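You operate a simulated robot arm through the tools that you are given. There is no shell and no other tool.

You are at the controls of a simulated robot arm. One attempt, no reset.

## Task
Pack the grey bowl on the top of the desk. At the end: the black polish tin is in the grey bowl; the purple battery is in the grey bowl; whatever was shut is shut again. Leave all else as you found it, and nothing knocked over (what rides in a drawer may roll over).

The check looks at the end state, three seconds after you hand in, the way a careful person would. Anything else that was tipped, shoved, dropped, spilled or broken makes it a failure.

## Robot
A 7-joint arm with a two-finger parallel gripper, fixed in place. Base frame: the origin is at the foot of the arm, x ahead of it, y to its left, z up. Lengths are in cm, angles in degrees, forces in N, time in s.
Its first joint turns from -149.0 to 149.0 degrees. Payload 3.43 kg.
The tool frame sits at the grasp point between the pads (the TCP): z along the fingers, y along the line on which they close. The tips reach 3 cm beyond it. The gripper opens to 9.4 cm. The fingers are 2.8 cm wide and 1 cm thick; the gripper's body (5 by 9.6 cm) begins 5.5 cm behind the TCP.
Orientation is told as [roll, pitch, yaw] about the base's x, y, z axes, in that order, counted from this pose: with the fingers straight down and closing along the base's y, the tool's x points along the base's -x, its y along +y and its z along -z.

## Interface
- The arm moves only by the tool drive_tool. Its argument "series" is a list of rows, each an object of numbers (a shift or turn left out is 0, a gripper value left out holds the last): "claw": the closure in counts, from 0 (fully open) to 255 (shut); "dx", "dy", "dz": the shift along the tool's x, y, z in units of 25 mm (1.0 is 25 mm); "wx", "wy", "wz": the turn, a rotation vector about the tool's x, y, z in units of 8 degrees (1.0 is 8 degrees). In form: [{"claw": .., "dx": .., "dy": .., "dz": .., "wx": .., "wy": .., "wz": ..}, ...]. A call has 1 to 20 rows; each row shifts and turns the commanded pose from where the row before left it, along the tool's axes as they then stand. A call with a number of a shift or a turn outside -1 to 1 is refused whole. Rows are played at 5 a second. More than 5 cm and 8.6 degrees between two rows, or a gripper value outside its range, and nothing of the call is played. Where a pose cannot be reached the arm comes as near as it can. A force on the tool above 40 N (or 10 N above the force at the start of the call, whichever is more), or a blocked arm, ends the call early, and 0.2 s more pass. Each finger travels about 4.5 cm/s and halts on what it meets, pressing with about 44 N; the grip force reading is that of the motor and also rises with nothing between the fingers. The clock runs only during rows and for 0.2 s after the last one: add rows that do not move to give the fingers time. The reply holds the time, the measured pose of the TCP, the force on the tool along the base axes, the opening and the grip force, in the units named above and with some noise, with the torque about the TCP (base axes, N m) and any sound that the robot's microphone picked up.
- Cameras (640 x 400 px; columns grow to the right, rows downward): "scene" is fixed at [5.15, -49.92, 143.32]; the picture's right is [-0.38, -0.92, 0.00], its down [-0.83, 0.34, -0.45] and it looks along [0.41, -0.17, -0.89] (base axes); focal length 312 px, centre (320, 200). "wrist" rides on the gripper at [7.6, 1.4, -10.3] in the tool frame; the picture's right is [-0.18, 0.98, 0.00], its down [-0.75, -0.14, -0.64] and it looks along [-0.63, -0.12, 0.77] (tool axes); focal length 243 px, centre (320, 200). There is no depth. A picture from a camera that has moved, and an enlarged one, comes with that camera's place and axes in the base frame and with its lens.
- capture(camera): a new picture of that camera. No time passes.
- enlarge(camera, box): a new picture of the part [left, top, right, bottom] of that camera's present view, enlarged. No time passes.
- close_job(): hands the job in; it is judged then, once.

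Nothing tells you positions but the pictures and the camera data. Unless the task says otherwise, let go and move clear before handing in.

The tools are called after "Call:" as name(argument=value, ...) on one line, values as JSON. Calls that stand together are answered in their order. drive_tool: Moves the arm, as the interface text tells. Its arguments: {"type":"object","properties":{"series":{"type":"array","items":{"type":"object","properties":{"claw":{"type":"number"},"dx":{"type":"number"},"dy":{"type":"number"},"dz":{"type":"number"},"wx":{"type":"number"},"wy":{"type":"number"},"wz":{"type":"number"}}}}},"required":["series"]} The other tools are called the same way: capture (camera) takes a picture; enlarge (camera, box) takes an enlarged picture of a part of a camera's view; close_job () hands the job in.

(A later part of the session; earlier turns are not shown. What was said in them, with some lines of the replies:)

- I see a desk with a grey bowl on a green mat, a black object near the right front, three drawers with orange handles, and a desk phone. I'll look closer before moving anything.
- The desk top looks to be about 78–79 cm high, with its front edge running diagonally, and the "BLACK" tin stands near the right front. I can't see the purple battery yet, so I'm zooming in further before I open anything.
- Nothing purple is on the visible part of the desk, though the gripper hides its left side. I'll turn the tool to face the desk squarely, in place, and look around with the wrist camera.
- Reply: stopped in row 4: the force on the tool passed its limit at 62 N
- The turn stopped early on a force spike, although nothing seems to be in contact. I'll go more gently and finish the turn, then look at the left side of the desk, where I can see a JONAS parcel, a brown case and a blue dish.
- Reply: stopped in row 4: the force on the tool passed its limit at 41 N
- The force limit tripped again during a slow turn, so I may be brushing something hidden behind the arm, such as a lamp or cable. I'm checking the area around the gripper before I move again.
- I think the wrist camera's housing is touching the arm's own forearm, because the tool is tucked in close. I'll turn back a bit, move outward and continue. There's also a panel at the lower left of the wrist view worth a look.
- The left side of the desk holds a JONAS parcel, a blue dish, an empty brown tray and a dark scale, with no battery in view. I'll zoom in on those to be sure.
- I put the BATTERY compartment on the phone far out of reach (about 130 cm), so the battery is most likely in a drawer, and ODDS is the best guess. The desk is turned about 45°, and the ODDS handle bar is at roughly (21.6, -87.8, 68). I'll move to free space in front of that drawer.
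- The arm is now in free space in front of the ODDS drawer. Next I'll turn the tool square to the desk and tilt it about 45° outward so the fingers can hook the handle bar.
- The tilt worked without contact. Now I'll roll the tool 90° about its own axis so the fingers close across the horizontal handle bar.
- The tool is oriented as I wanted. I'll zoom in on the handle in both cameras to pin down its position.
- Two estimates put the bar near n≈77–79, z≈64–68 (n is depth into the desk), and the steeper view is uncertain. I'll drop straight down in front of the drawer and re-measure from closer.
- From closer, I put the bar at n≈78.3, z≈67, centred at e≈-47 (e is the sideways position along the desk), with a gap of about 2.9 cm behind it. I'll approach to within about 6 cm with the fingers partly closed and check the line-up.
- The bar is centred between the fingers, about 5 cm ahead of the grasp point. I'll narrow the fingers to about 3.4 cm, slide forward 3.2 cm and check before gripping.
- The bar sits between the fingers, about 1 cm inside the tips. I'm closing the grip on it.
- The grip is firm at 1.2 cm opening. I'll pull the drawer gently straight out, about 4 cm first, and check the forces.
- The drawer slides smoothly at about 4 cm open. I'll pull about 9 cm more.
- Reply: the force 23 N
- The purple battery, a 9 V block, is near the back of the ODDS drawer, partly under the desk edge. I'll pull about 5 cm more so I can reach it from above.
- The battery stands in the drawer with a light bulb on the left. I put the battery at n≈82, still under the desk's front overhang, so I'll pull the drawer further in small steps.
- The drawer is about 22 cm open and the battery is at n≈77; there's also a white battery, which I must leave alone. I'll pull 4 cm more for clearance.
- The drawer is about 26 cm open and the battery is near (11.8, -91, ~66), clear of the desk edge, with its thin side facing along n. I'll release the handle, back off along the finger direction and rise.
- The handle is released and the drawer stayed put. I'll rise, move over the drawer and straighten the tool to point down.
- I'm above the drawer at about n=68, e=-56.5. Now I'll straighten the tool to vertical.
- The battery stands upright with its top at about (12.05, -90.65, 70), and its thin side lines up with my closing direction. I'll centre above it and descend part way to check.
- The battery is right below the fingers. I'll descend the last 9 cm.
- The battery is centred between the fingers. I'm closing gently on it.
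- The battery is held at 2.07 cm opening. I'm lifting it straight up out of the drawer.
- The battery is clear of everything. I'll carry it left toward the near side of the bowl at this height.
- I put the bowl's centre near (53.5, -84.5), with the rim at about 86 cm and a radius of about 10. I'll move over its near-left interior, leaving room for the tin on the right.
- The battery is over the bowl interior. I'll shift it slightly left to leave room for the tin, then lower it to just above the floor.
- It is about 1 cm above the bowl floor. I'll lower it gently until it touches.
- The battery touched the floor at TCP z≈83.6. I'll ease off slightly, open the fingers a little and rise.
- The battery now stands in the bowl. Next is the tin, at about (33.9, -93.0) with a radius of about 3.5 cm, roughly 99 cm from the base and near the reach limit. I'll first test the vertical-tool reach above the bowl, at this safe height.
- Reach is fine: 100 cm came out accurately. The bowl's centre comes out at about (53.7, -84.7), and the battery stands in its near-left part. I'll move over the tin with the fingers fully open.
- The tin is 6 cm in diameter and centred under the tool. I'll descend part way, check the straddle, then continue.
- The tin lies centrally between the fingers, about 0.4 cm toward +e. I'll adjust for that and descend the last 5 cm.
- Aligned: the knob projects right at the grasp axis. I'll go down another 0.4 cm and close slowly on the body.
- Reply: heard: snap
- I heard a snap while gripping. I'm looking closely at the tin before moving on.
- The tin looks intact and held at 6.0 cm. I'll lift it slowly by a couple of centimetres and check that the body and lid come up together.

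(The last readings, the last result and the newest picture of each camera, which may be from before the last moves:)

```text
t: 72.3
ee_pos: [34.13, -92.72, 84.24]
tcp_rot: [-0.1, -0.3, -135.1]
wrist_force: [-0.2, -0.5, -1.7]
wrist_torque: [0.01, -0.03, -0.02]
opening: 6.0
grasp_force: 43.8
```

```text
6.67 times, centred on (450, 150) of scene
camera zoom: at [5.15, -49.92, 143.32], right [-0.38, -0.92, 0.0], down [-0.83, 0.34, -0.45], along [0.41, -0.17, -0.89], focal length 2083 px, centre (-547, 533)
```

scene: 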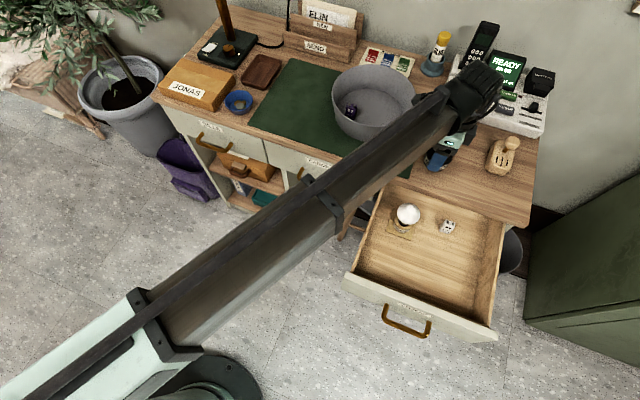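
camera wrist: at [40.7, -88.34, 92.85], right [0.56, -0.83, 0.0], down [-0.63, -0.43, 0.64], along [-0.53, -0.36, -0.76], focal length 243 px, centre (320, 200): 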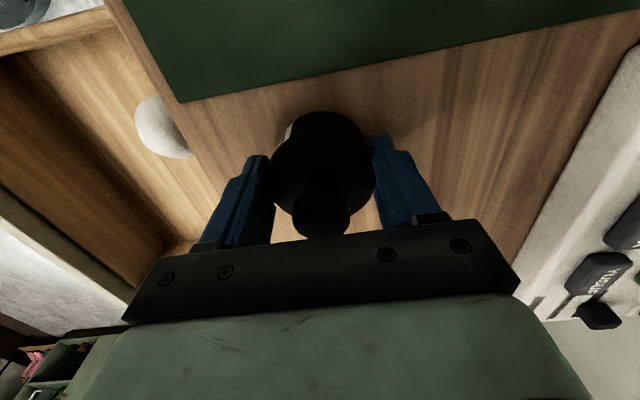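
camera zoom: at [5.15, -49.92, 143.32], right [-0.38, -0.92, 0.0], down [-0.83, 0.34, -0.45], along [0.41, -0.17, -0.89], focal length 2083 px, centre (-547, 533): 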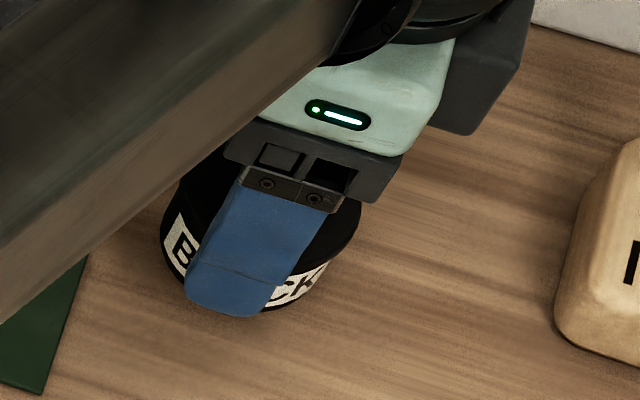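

The whole tin comes up with the gripper and nothing stays on the desk. I'll lift it well above the bowl's rim and carry it over the right part of the bowl.

Call:
drive_tool(series=[{"dz": -0.3}, {"dz": -0.6}, {"dz": -0.8}, {"dz": -0.9}, {"dz": -0.9}, {"dz": -0.8}, {"dz": -0.5}, {"dz": -0.3}, {"dx": 0.3, "dy": 0.12}, {"dx": 0.6, "dy": 0.25}, {"dx": 0.85, "dy": 0.35}, {"dx": 0.9, "dy": 0.37}, {"dx": 0.9, "dy": 0.37}, {"dx": 0.9, "dy": 0.37}, {"dx": 0.85, "dy": 0.35}, {"dx": 0.65, "dy": 0.25}, {"dx": 0.4, "dy": 0.16}, {"dx": 0.24, "dy": 0.1}, {}])

Call:
capture(camera="wrist")

Call:
capture(camera="scene")

```text
t: 76.3
ee_pos: [50.66, -85.85, 97.03]
tcp_rot: [0.1, -0.2, -135.2]
wrist_force: [0.4, 0.9, -1.2]
wrist_torque: [-0.01, -0.02, 0.01]
opening: 5.98
grasp_force: 43.8
```

```text
taken
camera wrist: at [57.14, -81.49, 107.53], right [0.56, -0.83, 0.0], down [-0.63, -0.43, 0.64], along [-0.53, -0.36, -0.76], focal length 243 px, centre (320, 200)
```

wrist: 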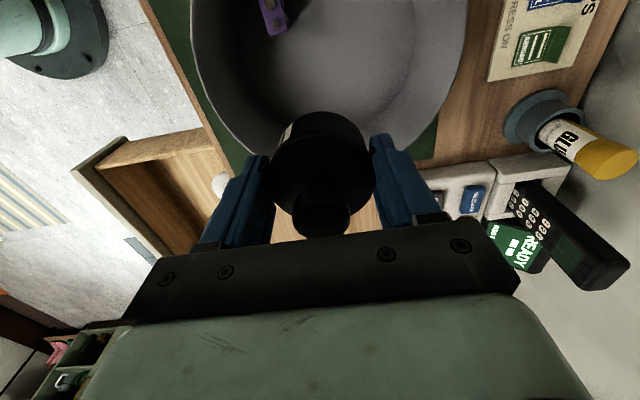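

```text
taken
```

scene: 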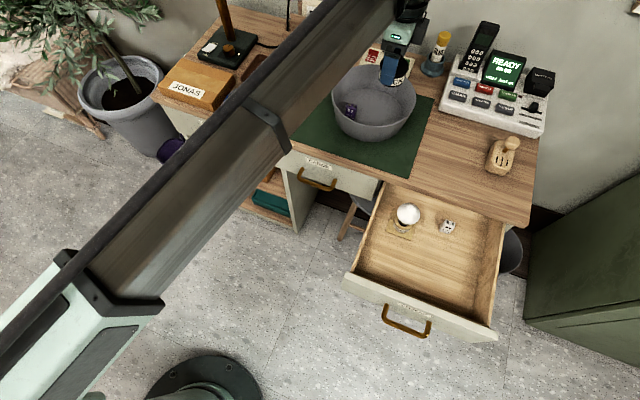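

The tin is above the bowl's right interior, clear of the battery. I'll lower it in, going slowly near the floor.

Call:
drive_tool(series=[{"dz": 0.3}, {"dz": 0.6}, {"dz": 0.8}, {"dz": 0.8}, {"dz": 0.8}, {"dz": 0.7}, {"dz": 0.5}, {"dz": 0.3}, {"dz": 0.2}, {}])

Call:
capture(camera="wrist")

Call:
enlarge(camera="scene", box=[310, 40, 450, 150])

```text
t: 78.5
ee_pos: [50.61, -85.88, 84.6]
tcp_rot: [0.0, -0.2, -135.3]
wrist_force: [-0.3, -0.2, -1.7]
wrist_torque: [-0.01, 0.0, 0.02]
opening: 6.0
grasp_force: 44.0
```

```text
taken
camera wrist: at [57.07, -81.57, 94.96], right [0.56, -0.83, 0.0], down [-0.63, -0.43, 0.64], along [-0.53, -0.36, -0.76], focal length 243 px, centre (320, 200)
```

wrist: 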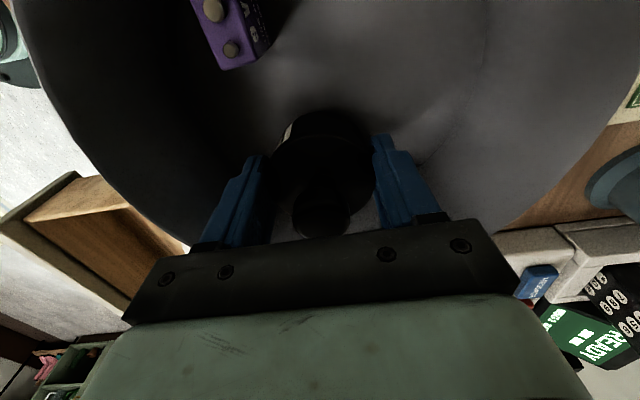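

```text
3.64 times, centred on (380, 95) of scene
camera zoom: at [5.15, -49.92, 143.32], right [-0.38, -0.92, 0.0], down [-0.83, 0.34, -0.45], along [0.41, -0.17, -0.89], focal length 1136 px, centre (102, 582)
```

zoom: 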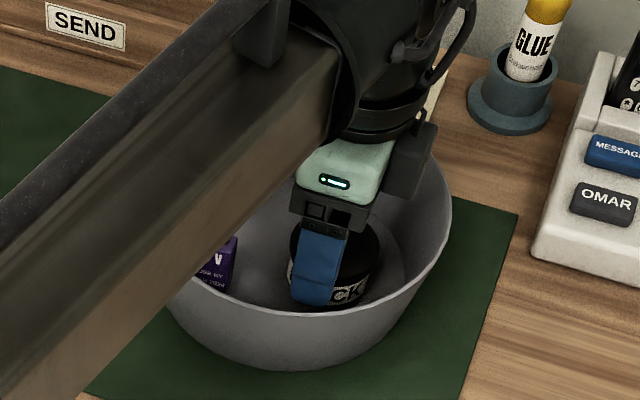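

It is about 1 cm above the bowl floor. I'll lower it gently to contact.

Call:
drive_tool(series=[{"dz": 0.1}, {"dz": 0.1}, {"dz": 0.1}, {"dz": 0.08}, {}])

```text
t: 79.7
ee_pos: [50.54, -85.87, 83.67]
tcp_rot: [0.1, -0.2, -135.2]
wrist_force: [-0.7, 0.4, -1.8]
wrist_torque: [-0.01, 0.05, 0.0]
opening: 5.97
grasp_force: 43.5
```

Call:
drive_tool(series=[{"dz": 0.08}, {"dz": 0.06}, {}])

```text
t: 80.5
ee_pos: [50.53, -85.87, 83.32]
tcp_rot: [0.1, -0.2, -135.2]
wrist_force: [-0.1, 0.1, 5.7]
wrist_torque: [-0.02, 0.03, -0.03]
opening: 5.97
grasp_force: 43.5
```

Light contact. I'll release slowly and rise straight up.

Call:
drive_tool(series=[{"claw": 85}, {"claw": 78}, {"claw": 70}, {"claw": 60}, {"claw": 52}, {}, {}, {"dz": -0.2}, {"dz": -0.4}, {"dz": -0.7}, {"dz": -0.9}, {"dz": -0.9}, {"dz": -0.9}, {"dz": -0.8}, {"dz": -0.5}, {"dz": -0.3}, {}])

Call:
capture(camera="wrist")

Call:
enlarge(camera="scene", box=[310, 40, 450, 150])

```text
t: 84.1
ee_pos: [50.69, -85.81, 97.16]
tcp_rot: [0.0, -0.2, -135.2]
wrist_force: [-0.6, -0.7, 0.6]
wrist_torque: [-0.02, 0.02, -0.02]
opening: 7.49
grasp_force: 0.1
heard: snap
```

```text
taken
camera wrist: at [57.15, -81.47, 107.65], right [0.56, -0.83, 0.0], down [-0.63, -0.43, 0.64], along [-0.53, -0.36, -0.76], focal length 243 px, centre (320, 200)
```

wrist: 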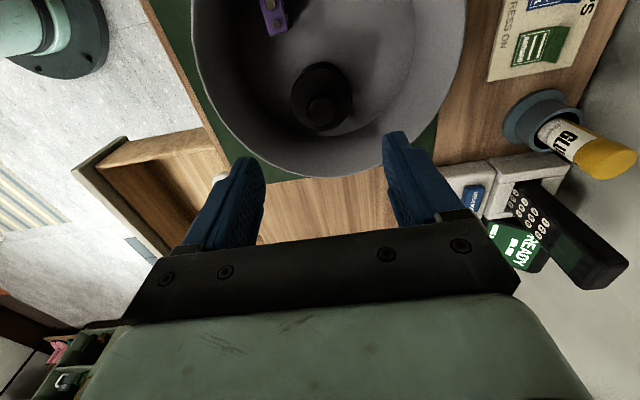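

```text
3.64 times, centred on (380, 95) of scene
camera zoom: at [5.15, -49.92, 143.32], right [-0.38, -0.92, 0.0], down [-0.83, 0.34, -0.45], along [0.41, -0.17, -0.89], focal length 1136 px, centre (102, 582)
```

zoom: 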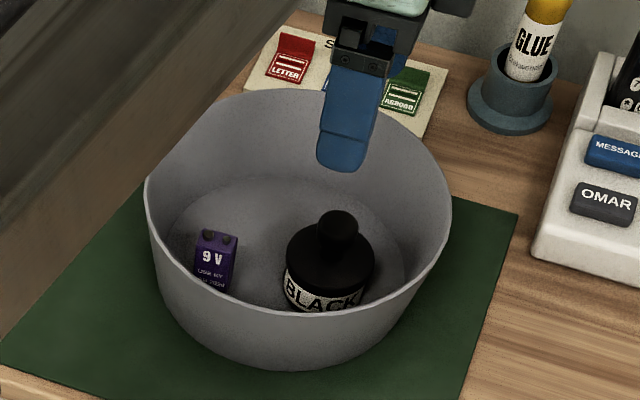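

Both items stand upright in the bowl with the tin's lid on; the tin made the same snap at grip and at release. Now I'll go back over to the open drawer to close it with its handle.

Call:
drive_tool(series=[{"dx": -0.3, "dy": -0.25}, {"dx": -0.6, "dy": -0.5}, {"dx": -0.85, "dy": -0.75}, {"dx": -0.9, "dy": -0.81}, {"dx": -0.9, "dy": -0.81}, {"dx": -0.9, "dy": -0.81}, {"dx": -0.9, "dy": -0.81}, {"dx": -0.9, "dy": -0.81}, {"dx": -0.9, "dy": -0.81, "claw": 120}, {"dx": -0.9, "dy": -0.81}, {"dx": -0.9, "dy": -0.81}, {"dx": -0.9, "dy": -0.81}, {"dx": -0.9, "dy": -0.81}, {"dx": -0.85, "dy": -0.76}, {"dx": -0.6, "dy": -0.56}, {"dx": -0.44, "dy": -0.4}, {}])

Call:
capture(camera="scene")

```text
t: 87.7
ee_pos: [8.29, -88.27, 97.49]
tcp_rot: [0.0, -0.2, -135.2]
wrist_force: [0.3, -0.8, 0.3]
wrist_torque: [-0.03, 0.0, 0.03]
opening: 4.97
grasp_force: 0.0
```

```text
taken
```

scene: 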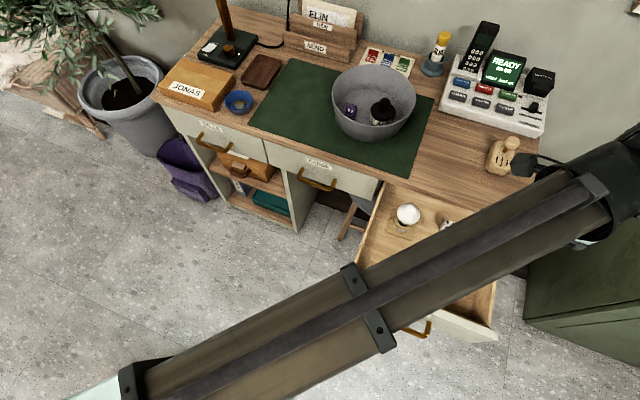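

I'm over the drawer. I'll tilt the tool back to 45° to match the handle grip.

Call:
drive_tool(series=[{"wx": -0.3}, {"wx": -0.6}, {"wx": -0.8}, {"wx": -0.8}, {"wx": -0.8}, {"wx": -0.8}, {"wx": -0.8}, {"wx": -0.5}, {"wx": -0.3}, {}])

```text
t: 89.9
ee_pos: [8.33, -88.3, 97.32]
tcp_rot: [45.6, -0.1, -135.2]
wrist_force: [0.1, 0.0, -0.5]
wrist_torque: [0.01, 0.01, -0.01]
opening: 4.98
grasp_force: 0.0
```

Call:
drive_tool(series=[{"dx": 0.15, "dy": -0.25, "dz": -0.15, "claw": 163}, {"dx": 0.3, "dy": -0.55, "dz": -0.36}, {"dx": 0.37, "dy": -0.73, "dz": -0.48}, {"dx": 0.37, "dy": -0.73, "dz": -0.48}, {"dx": 0.37, "dy": -0.73, "dz": -0.48}, {"dx": 0.37, "dy": -0.73, "dz": -0.48}, {"dx": 0.37, "dy": -0.73, "dz": -0.48}, {"dx": 0.37, "dy": -0.73, "dz": -0.48}, {"dx": 0.37, "dy": -0.73, "dz": -0.48}, {"dx": 0.37, "dy": -0.73, "dz": -0.48}, {"dx": 0.35, "dy": -0.65, "dz": -0.43}, {"dx": 0.22, "dy": -0.52, "dz": -0.34}, {}])

Call:
capture(camera="wrist")

Call:
capture(camera="scene")

```text
t: 92.7
ee_pos: [-0.7, -65.03, 92.44]
tcp_rot: [45.6, -0.2, -135.2]
wrist_force: [-0.6, -0.2, 0.5]
wrist_torque: [0.03, -0.04, -0.02]
opening: 3.41
grasp_force: 0.1
```

```text
taken
camera wrist: at [0.37, -55.06, 100.85], right [0.36, -0.62, 0.7], down [-0.93, -0.14, 0.35], along [-0.12, -0.78, -0.62], focal length 243 px, centre (320, 200)
```

wrist: 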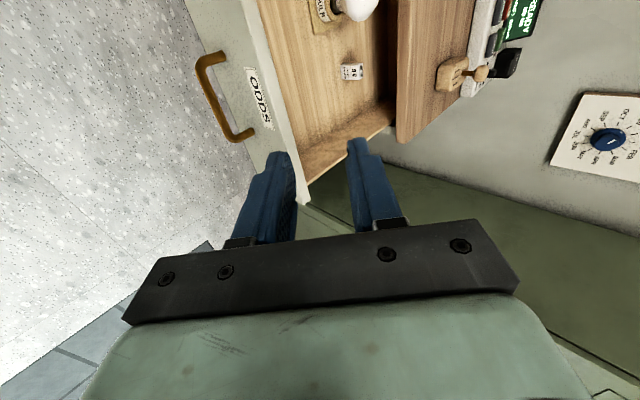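

```text
taken
```

scene: 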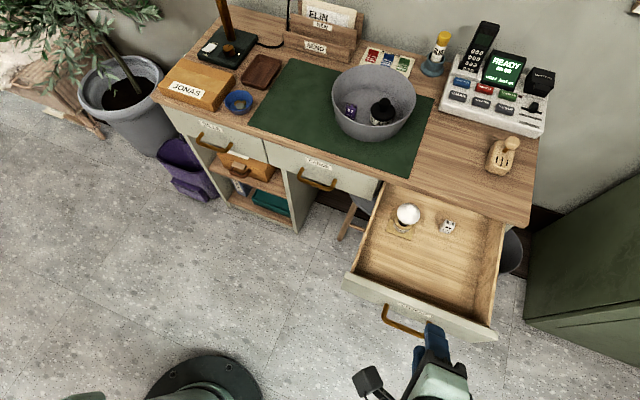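

The arm is in front of the drawer. I'll descend to the pre-grasp pose I used when releasing the handle.

Call:
drive_tool(series=[{"dy": -0.25, "dz": 0.245}, {"dy": -0.6, "dz": 0.587}, {"dy": -0.75, "dz": 0.734}, {"dy": -0.75, "dz": 0.734}, {"dy": -0.75, "dz": 0.734}, {"dy": -0.75, "dz": 0.734}, {"dy": -0.75, "dz": 0.734}, {"dy": -0.55, "dz": 0.538}, {"dy": -0.37, "dz": 0.362}, {}])

Call:
enlarge(camera="wrist", box=[230, 30, 430, 230])

```text
t: 94.9
ee_pos: [-0.85, -64.95, 72.99]
tcp_rot: [45.6, -0.1, -135.2]
wrist_force: [-1.1, -0.7, 0.2]
wrist_torque: [-0.02, 0.03, -0.02]
opening: 3.4
grasp_force: 0.1
```

```text
2.00 times, centred on (330, 130) of wrist
camera zoom: at [0.22, -55.11, 81.37], right [0.36, -0.62, 0.7], down [-0.93, -0.14, 0.35], along [-0.12, -0.78, -0.62], focal length 485 px, centre (300, 340)
```

zoom: 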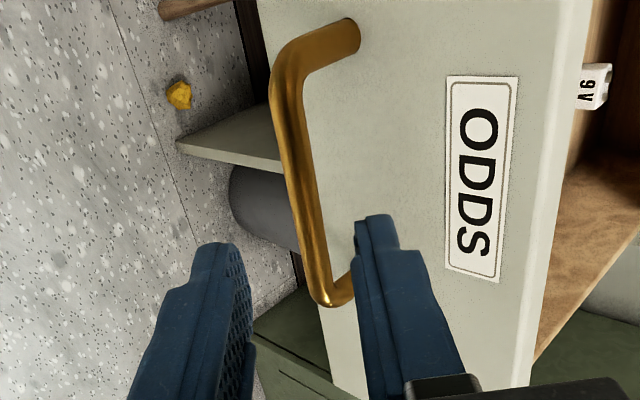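

The bar lines up between the fingers again. I'll slide forward 6 cm and check.

Call:
drive_tool(series=[{"dz": 0.3}, {"dz": 0.5, "dy": 0.02}, {"dz": 0.6, "dy": 0.02}, {"dz": 0.5}, {"dz": 0.3}, {"dz": 0.15}, {}])

Call:
enlarge(camera="wrist", box=[230, 30, 430, 230])

```text
t: 96.5
ee_pos: [2.12, -68.03, 68.98]
tcp_rot: [45.6, -0.2, -135.2]
wrist_force: [0.1, 0.7, 0.9]
wrist_torque: [-0.01, -0.02, 0.0]
opening: 3.38
grasp_force: 0.1
```

```text
2.00 times, centred on (330, 130) of wrist
camera zoom: at [3.23, -58.16, 77.39], right [0.36, -0.62, 0.7], down [-0.93, -0.14, 0.35], along [-0.12, -0.78, -0.62], focal length 485 px, centre (300, 340)
```

zoom: 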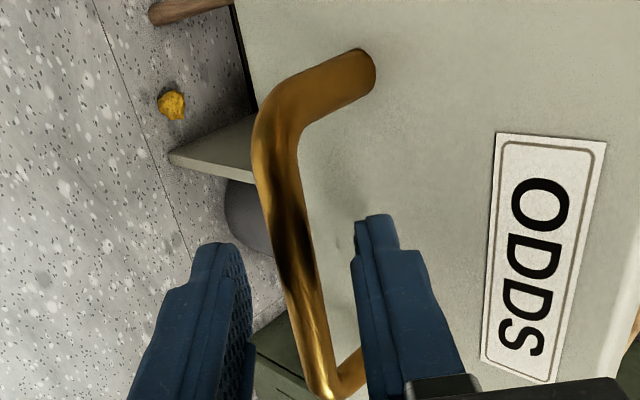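

The pose matches the earlier grip. I'll close on the bar and push the drawer in steadily, about 13 cm first.

Call:
drive_tool(series=[{"claw": 200}, {"claw": 230}, {"claw": 255}, {}, {}, {"dy": 0.08, "dz": 0.082}, {"dy": 0.16, "dz": 0.163}, {"dy": 0.25, "dz": 0.255}, {"dy": 0.28, "dz": 0.286}, {"dy": 0.28, "dz": 0.286}, {"dy": 0.28, "dz": 0.286}, {"dy": 0.28, "dz": 0.286}, {"dy": 0.28, "dz": 0.286}, {"dy": 0.28, "dz": 0.286}, {"dy": 0.28, "dz": 0.286}, {"dy": 0.28, "dz": 0.286}, {"dy": 0.28, "dz": 0.286}, {"dy": 0.25, "dz": 0.255}, {"dy": 0.15, "dz": 0.153}, {}])

Call:
capture(camera="scene")

```text
t: 100.7
ee_pos: [10.86, -76.69, 69.0]
tcp_rot: [45.5, -0.2, -135.0]
wrist_force: [3.4, 5.1, 0.5]
wrist_torque: [-0.56, 0.6, 0.63]
opening: 1.18
grasp_force: 44.7
```

```text
taken
```

scene: 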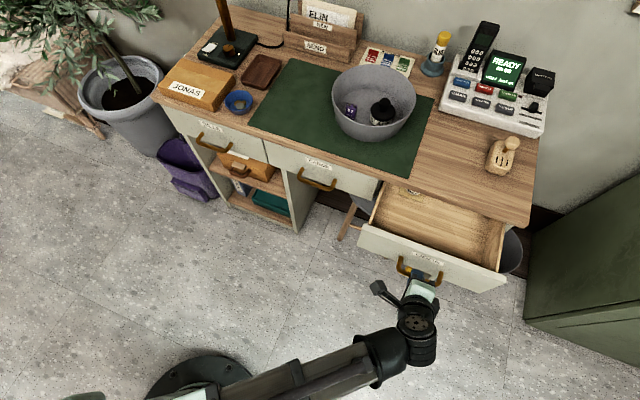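

The drawer is half closed and moving easily. I'll push the remaining 14 cm and slow down at the end.

Call:
drive_tool(series=[{"dy": 0.08, "dz": 0.082}, {"dy": 0.16, "dz": 0.163}, {"dy": 0.25, "dz": 0.255}, {"dy": 0.28, "dz": 0.286}, {"dy": 0.28, "dz": 0.286}, {"dy": 0.28, "dz": 0.286}, {"dy": 0.28, "dz": 0.286}, {"dy": 0.28, "dz": 0.286}, {"dy": 0.28, "dz": 0.286}, {"dy": 0.28, "dz": 0.286}, {"dy": 0.28, "dz": 0.286}, {"dy": 0.28, "dz": 0.286}, {"dy": 0.28, "dz": 0.286}, {"dy": 0.25, "dz": 0.255}, {"dy": 0.2, "dz": 0.204}, {"dy": 0.12, "dz": 0.122}, {"dy": 0.08, "dz": 0.082}, {}])

Call:
capture(camera="scene")

Call:
enlarge(camera="scene", box=[340, 150, 540, 260])

```text
t: 104.5
ee_pos: [20.7, -86.7, 69.12]
tcp_rot: [45.6, -0.2, -135.1]
wrist_force: [5.5, 6.0, -11.8]
wrist_torque: [-0.31, 0.55, 0.87]
opening: 1.16
grasp_force: 45.3
```

```text
taken
```

scene: 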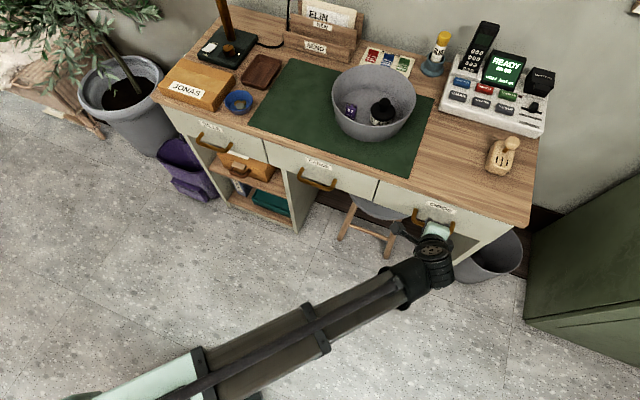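

```text
3.20 times, centred on (440, 205) of scene
camera zoom: at [5.15, -49.92, 143.32], right [-0.38, -0.92, 0.0], down [-0.83, 0.34, -0.45], along [0.41, -0.17, -0.89], focal length 1000 px, centre (-64, 184)
```

zoom: 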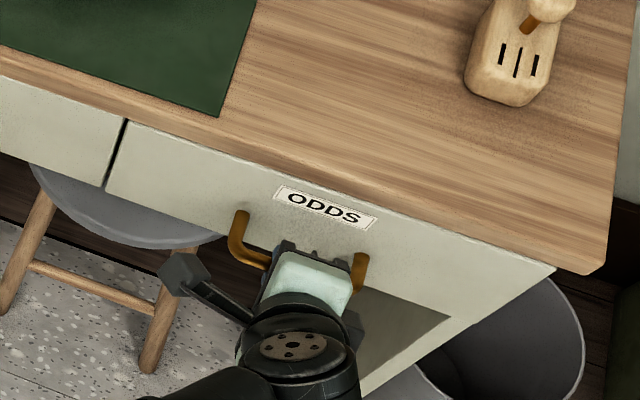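

About 0.3 cm remains before the original closed position. I'll push in small steps until it seats.

Call:
drive_tool(series=[{"dy": 0.01, "dz": 0.06}, {"dy": 0.034, "dz": 0.034}, {"dy": 0.034, "dz": 0.034}, {"dy": 0.034, "dz": 0.034}, {}])

Call:
enlarge(camera="scene", box=[340, 150, 440, 220])

```text
t: 105.7
ee_pos: [20.96, -86.94, 69.0]
tcp_rot: [45.5, -0.2, -135.2]
wrist_force: [-6.6, 25.4, 1.6]
wrist_torque: [-0.49, 0.87, 0.44]
opening: 1.17
grasp_force: 45.2
```

```text
5.71 times, centred on (390, 185) of scene
camera zoom: at [5.15, -49.92, 143.32], right [-0.38, -0.92, 0.0], down [-0.83, 0.34, -0.45], along [0.41, -0.17, -0.89], focal length 1785 px, centre (-80, 286)
```

zoom: 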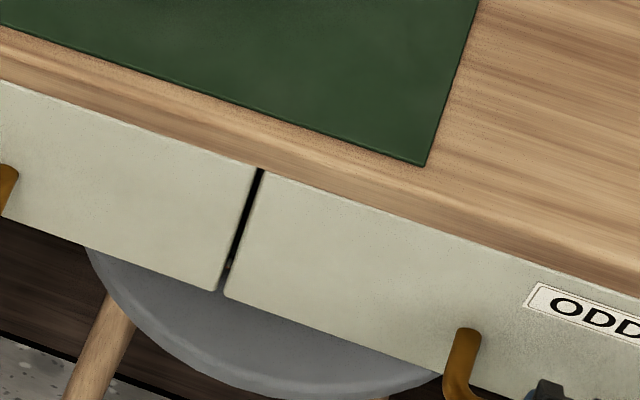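

The drawer is seated (about 23 N pushing back), and its front is flush with the neighbouring drawer. I'll release the handle and back away.

Call:
drive_tool(series=[{"claw": 220}, {"claw": 190}, {"claw": 163}, {}, {}, {"dz": -0.2}, {"dz": -0.5}, {"dz": -0.7}, {"dz": -0.8}, {"dz": -0.8}, {"dz": -0.5}, {"dz": -0.3}, {}])

Call:
capture(camera="scene")

Call:
capture(camera="wrist")

Call:
enlarge(camera="scene", box=[340, 150, 540, 260])

```text
t: 108.5
ee_pos: [16.14, -82.03, 75.58]
tcp_rot: [45.5, -0.3, -135.0]
wrist_force: [0.6, 0.2, 0.7]
wrist_torque: [-0.03, 0.0, -0.02]
opening: 3.39
grasp_force: 0.0
```

```text
taken
```

scene: 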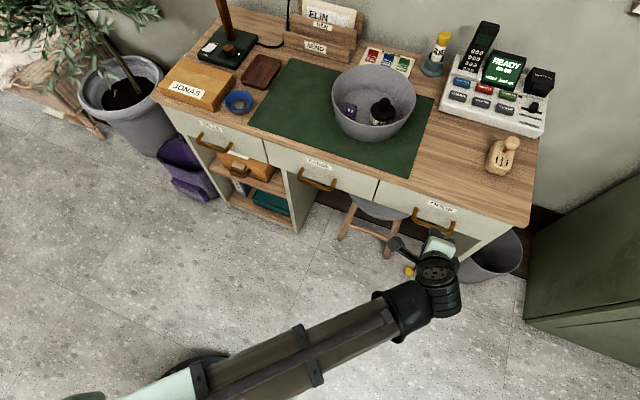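

```text
taken
camera wrist: at [17.3, -72.19, 83.99], right [0.36, -0.62, 0.7], down [-0.93, -0.14, 0.35], along [-0.12, -0.78, -0.62], focal length 243 px, centre (320, 200)
```

wrist: 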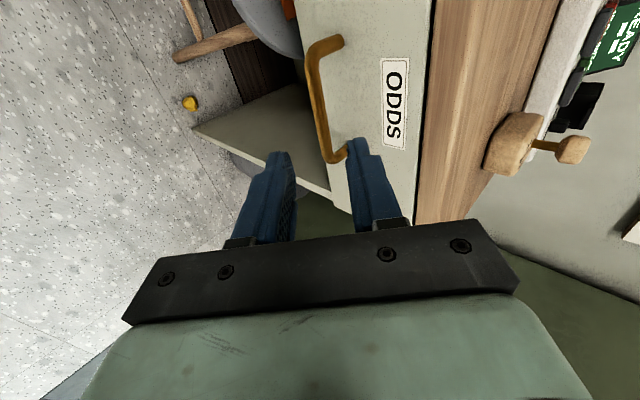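

```text
3.20 times, centred on (440, 205) of scene
camera zoom: at [5.15, -49.92, 143.32], right [-0.38, -0.92, 0.0], down [-0.83, 0.34, -0.45], along [0.41, -0.17, -0.89], focal length 1000 px, centre (-64, 184)
```

zoom: 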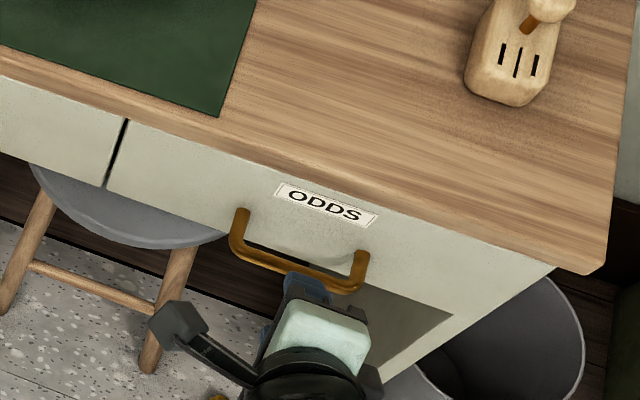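

The drawer is shut, with its handle back at its original pixel position. I'll rise clear of the desk and do a final check.

Call:
drive_tool(series=[{"dy": 0.1, "dz": -0.4}, {"dy": 0.4, "dz": -0.7}, {"dy": 0.6, "dz": -0.8}, {"dy": 0.7, "dz": -0.8}, {"dy": 0.7, "dz": -0.8}, {"dy": 0.7, "dz": -0.8}, {"dy": 0.7, "dz": -0.8}, {"dy": 0.7, "dz": -0.8}, {"dy": 0.7, "dz": -0.8}, {"dy": 0.5, "dz": -0.6}, {"dy": 0.3, "dz": -0.3}, {}])

Call:
capture(camera="scene")

Call:
enlarge(camera="scene", box=[310, 40, 450, 150])

Call:
enlarge(camera="scene", box=[340, 150, 540, 260])

Call:
enlarge(camera="scene", box=[140, 0, 320, 130])

```text
t: 111.1
ee_pos: [14.3, -80.21, 99.82]
tcp_rot: [45.5, -0.1, -135.2]
wrist_force: [0.8, 0.3, 0.5]
wrist_torque: [0.03, -0.01, -0.04]
opening: 3.38
grasp_force: 0.0
```

```text
taken
```

scene: 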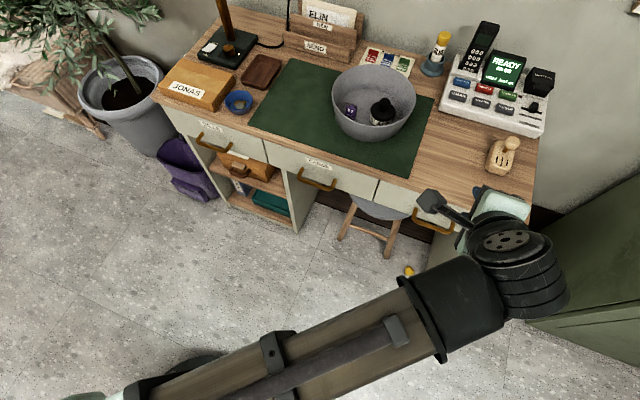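

```text
3.64 times, centred on (380, 95) of scene
camera zoom: at [5.15, -49.92, 143.32], right [-0.38, -0.92, 0.0], down [-0.83, 0.34, -0.45], along [0.41, -0.17, -0.89], focal length 1136 px, centre (102, 582)
```

zoom: 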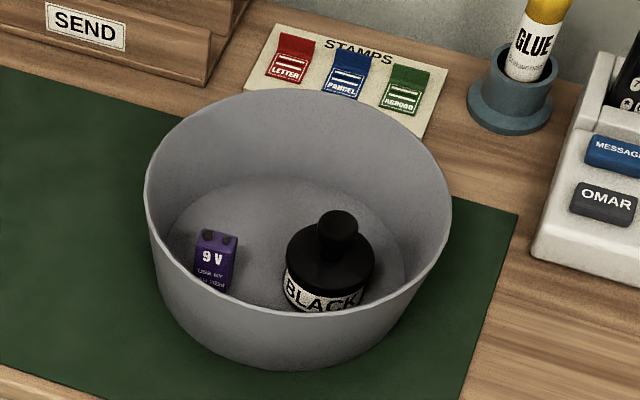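

```text
3.20 times, centred on (440, 205) of scene
camera zoom: at [5.15, -49.92, 143.32], right [-0.38, -0.92, 0.0], down [-0.83, 0.34, -0.45], along [0.41, -0.17, -0.89], focal length 1000 px, centre (-64, 184)
```

zoom: 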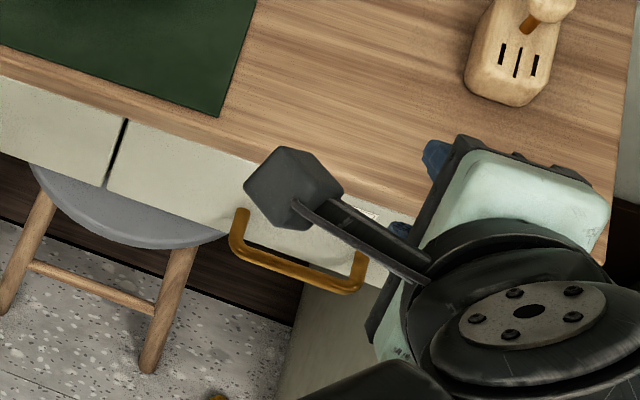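

```text
3.08 times, centred on (230, 65) of scene
camera zoom: at [5.15, -49.92, 143.32], right [-0.38, -0.92, 0.0], down [-0.83, 0.34, -0.45], along [0.41, -0.17, -0.89], focal length 961 px, centre (597, 615)
```

zoom: 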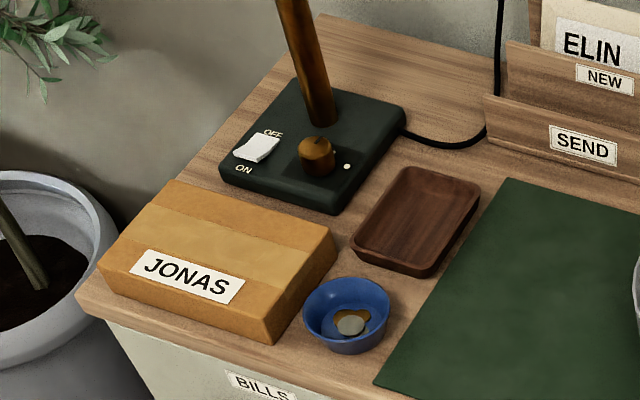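

The purple battery and the black tin both stand in the grey bowl. The ODDS drawer is shut as before, and everything else on the desk looks untouched. The gripper is empty and clear, so I'm handing in.

Call:
close_job()

```text
The job is handed in.
```

The job is handed in. The black polish tin and the purple battery are both standing upright in the grey bowl.

- **Battery:** it was in the ODDS drawer. I opened the drawer by its handle, took the battery out, and pushed the drawer back until it seated flush with the one next to it. The white battery and the light bulb stayed in the drawer. I didn't look inside after shutting it, so they may have shifted.
- **Tin:** I gripped it by the body. The microphone picked up a snap when I gripped it and another during the release. It lifted in one piece, and the lid is on in the last pictures, but I don't know what made the sound.
- **Force stops:** two early turns stopped on the force limit, at 62 N and 41 N. I think the wrist camera's housing touched the arm's own forearm, because nothing on the desk was near it.

The rest of the desk looked unchanged in the final pictures, and the arm is clear of it with the gripper empty.
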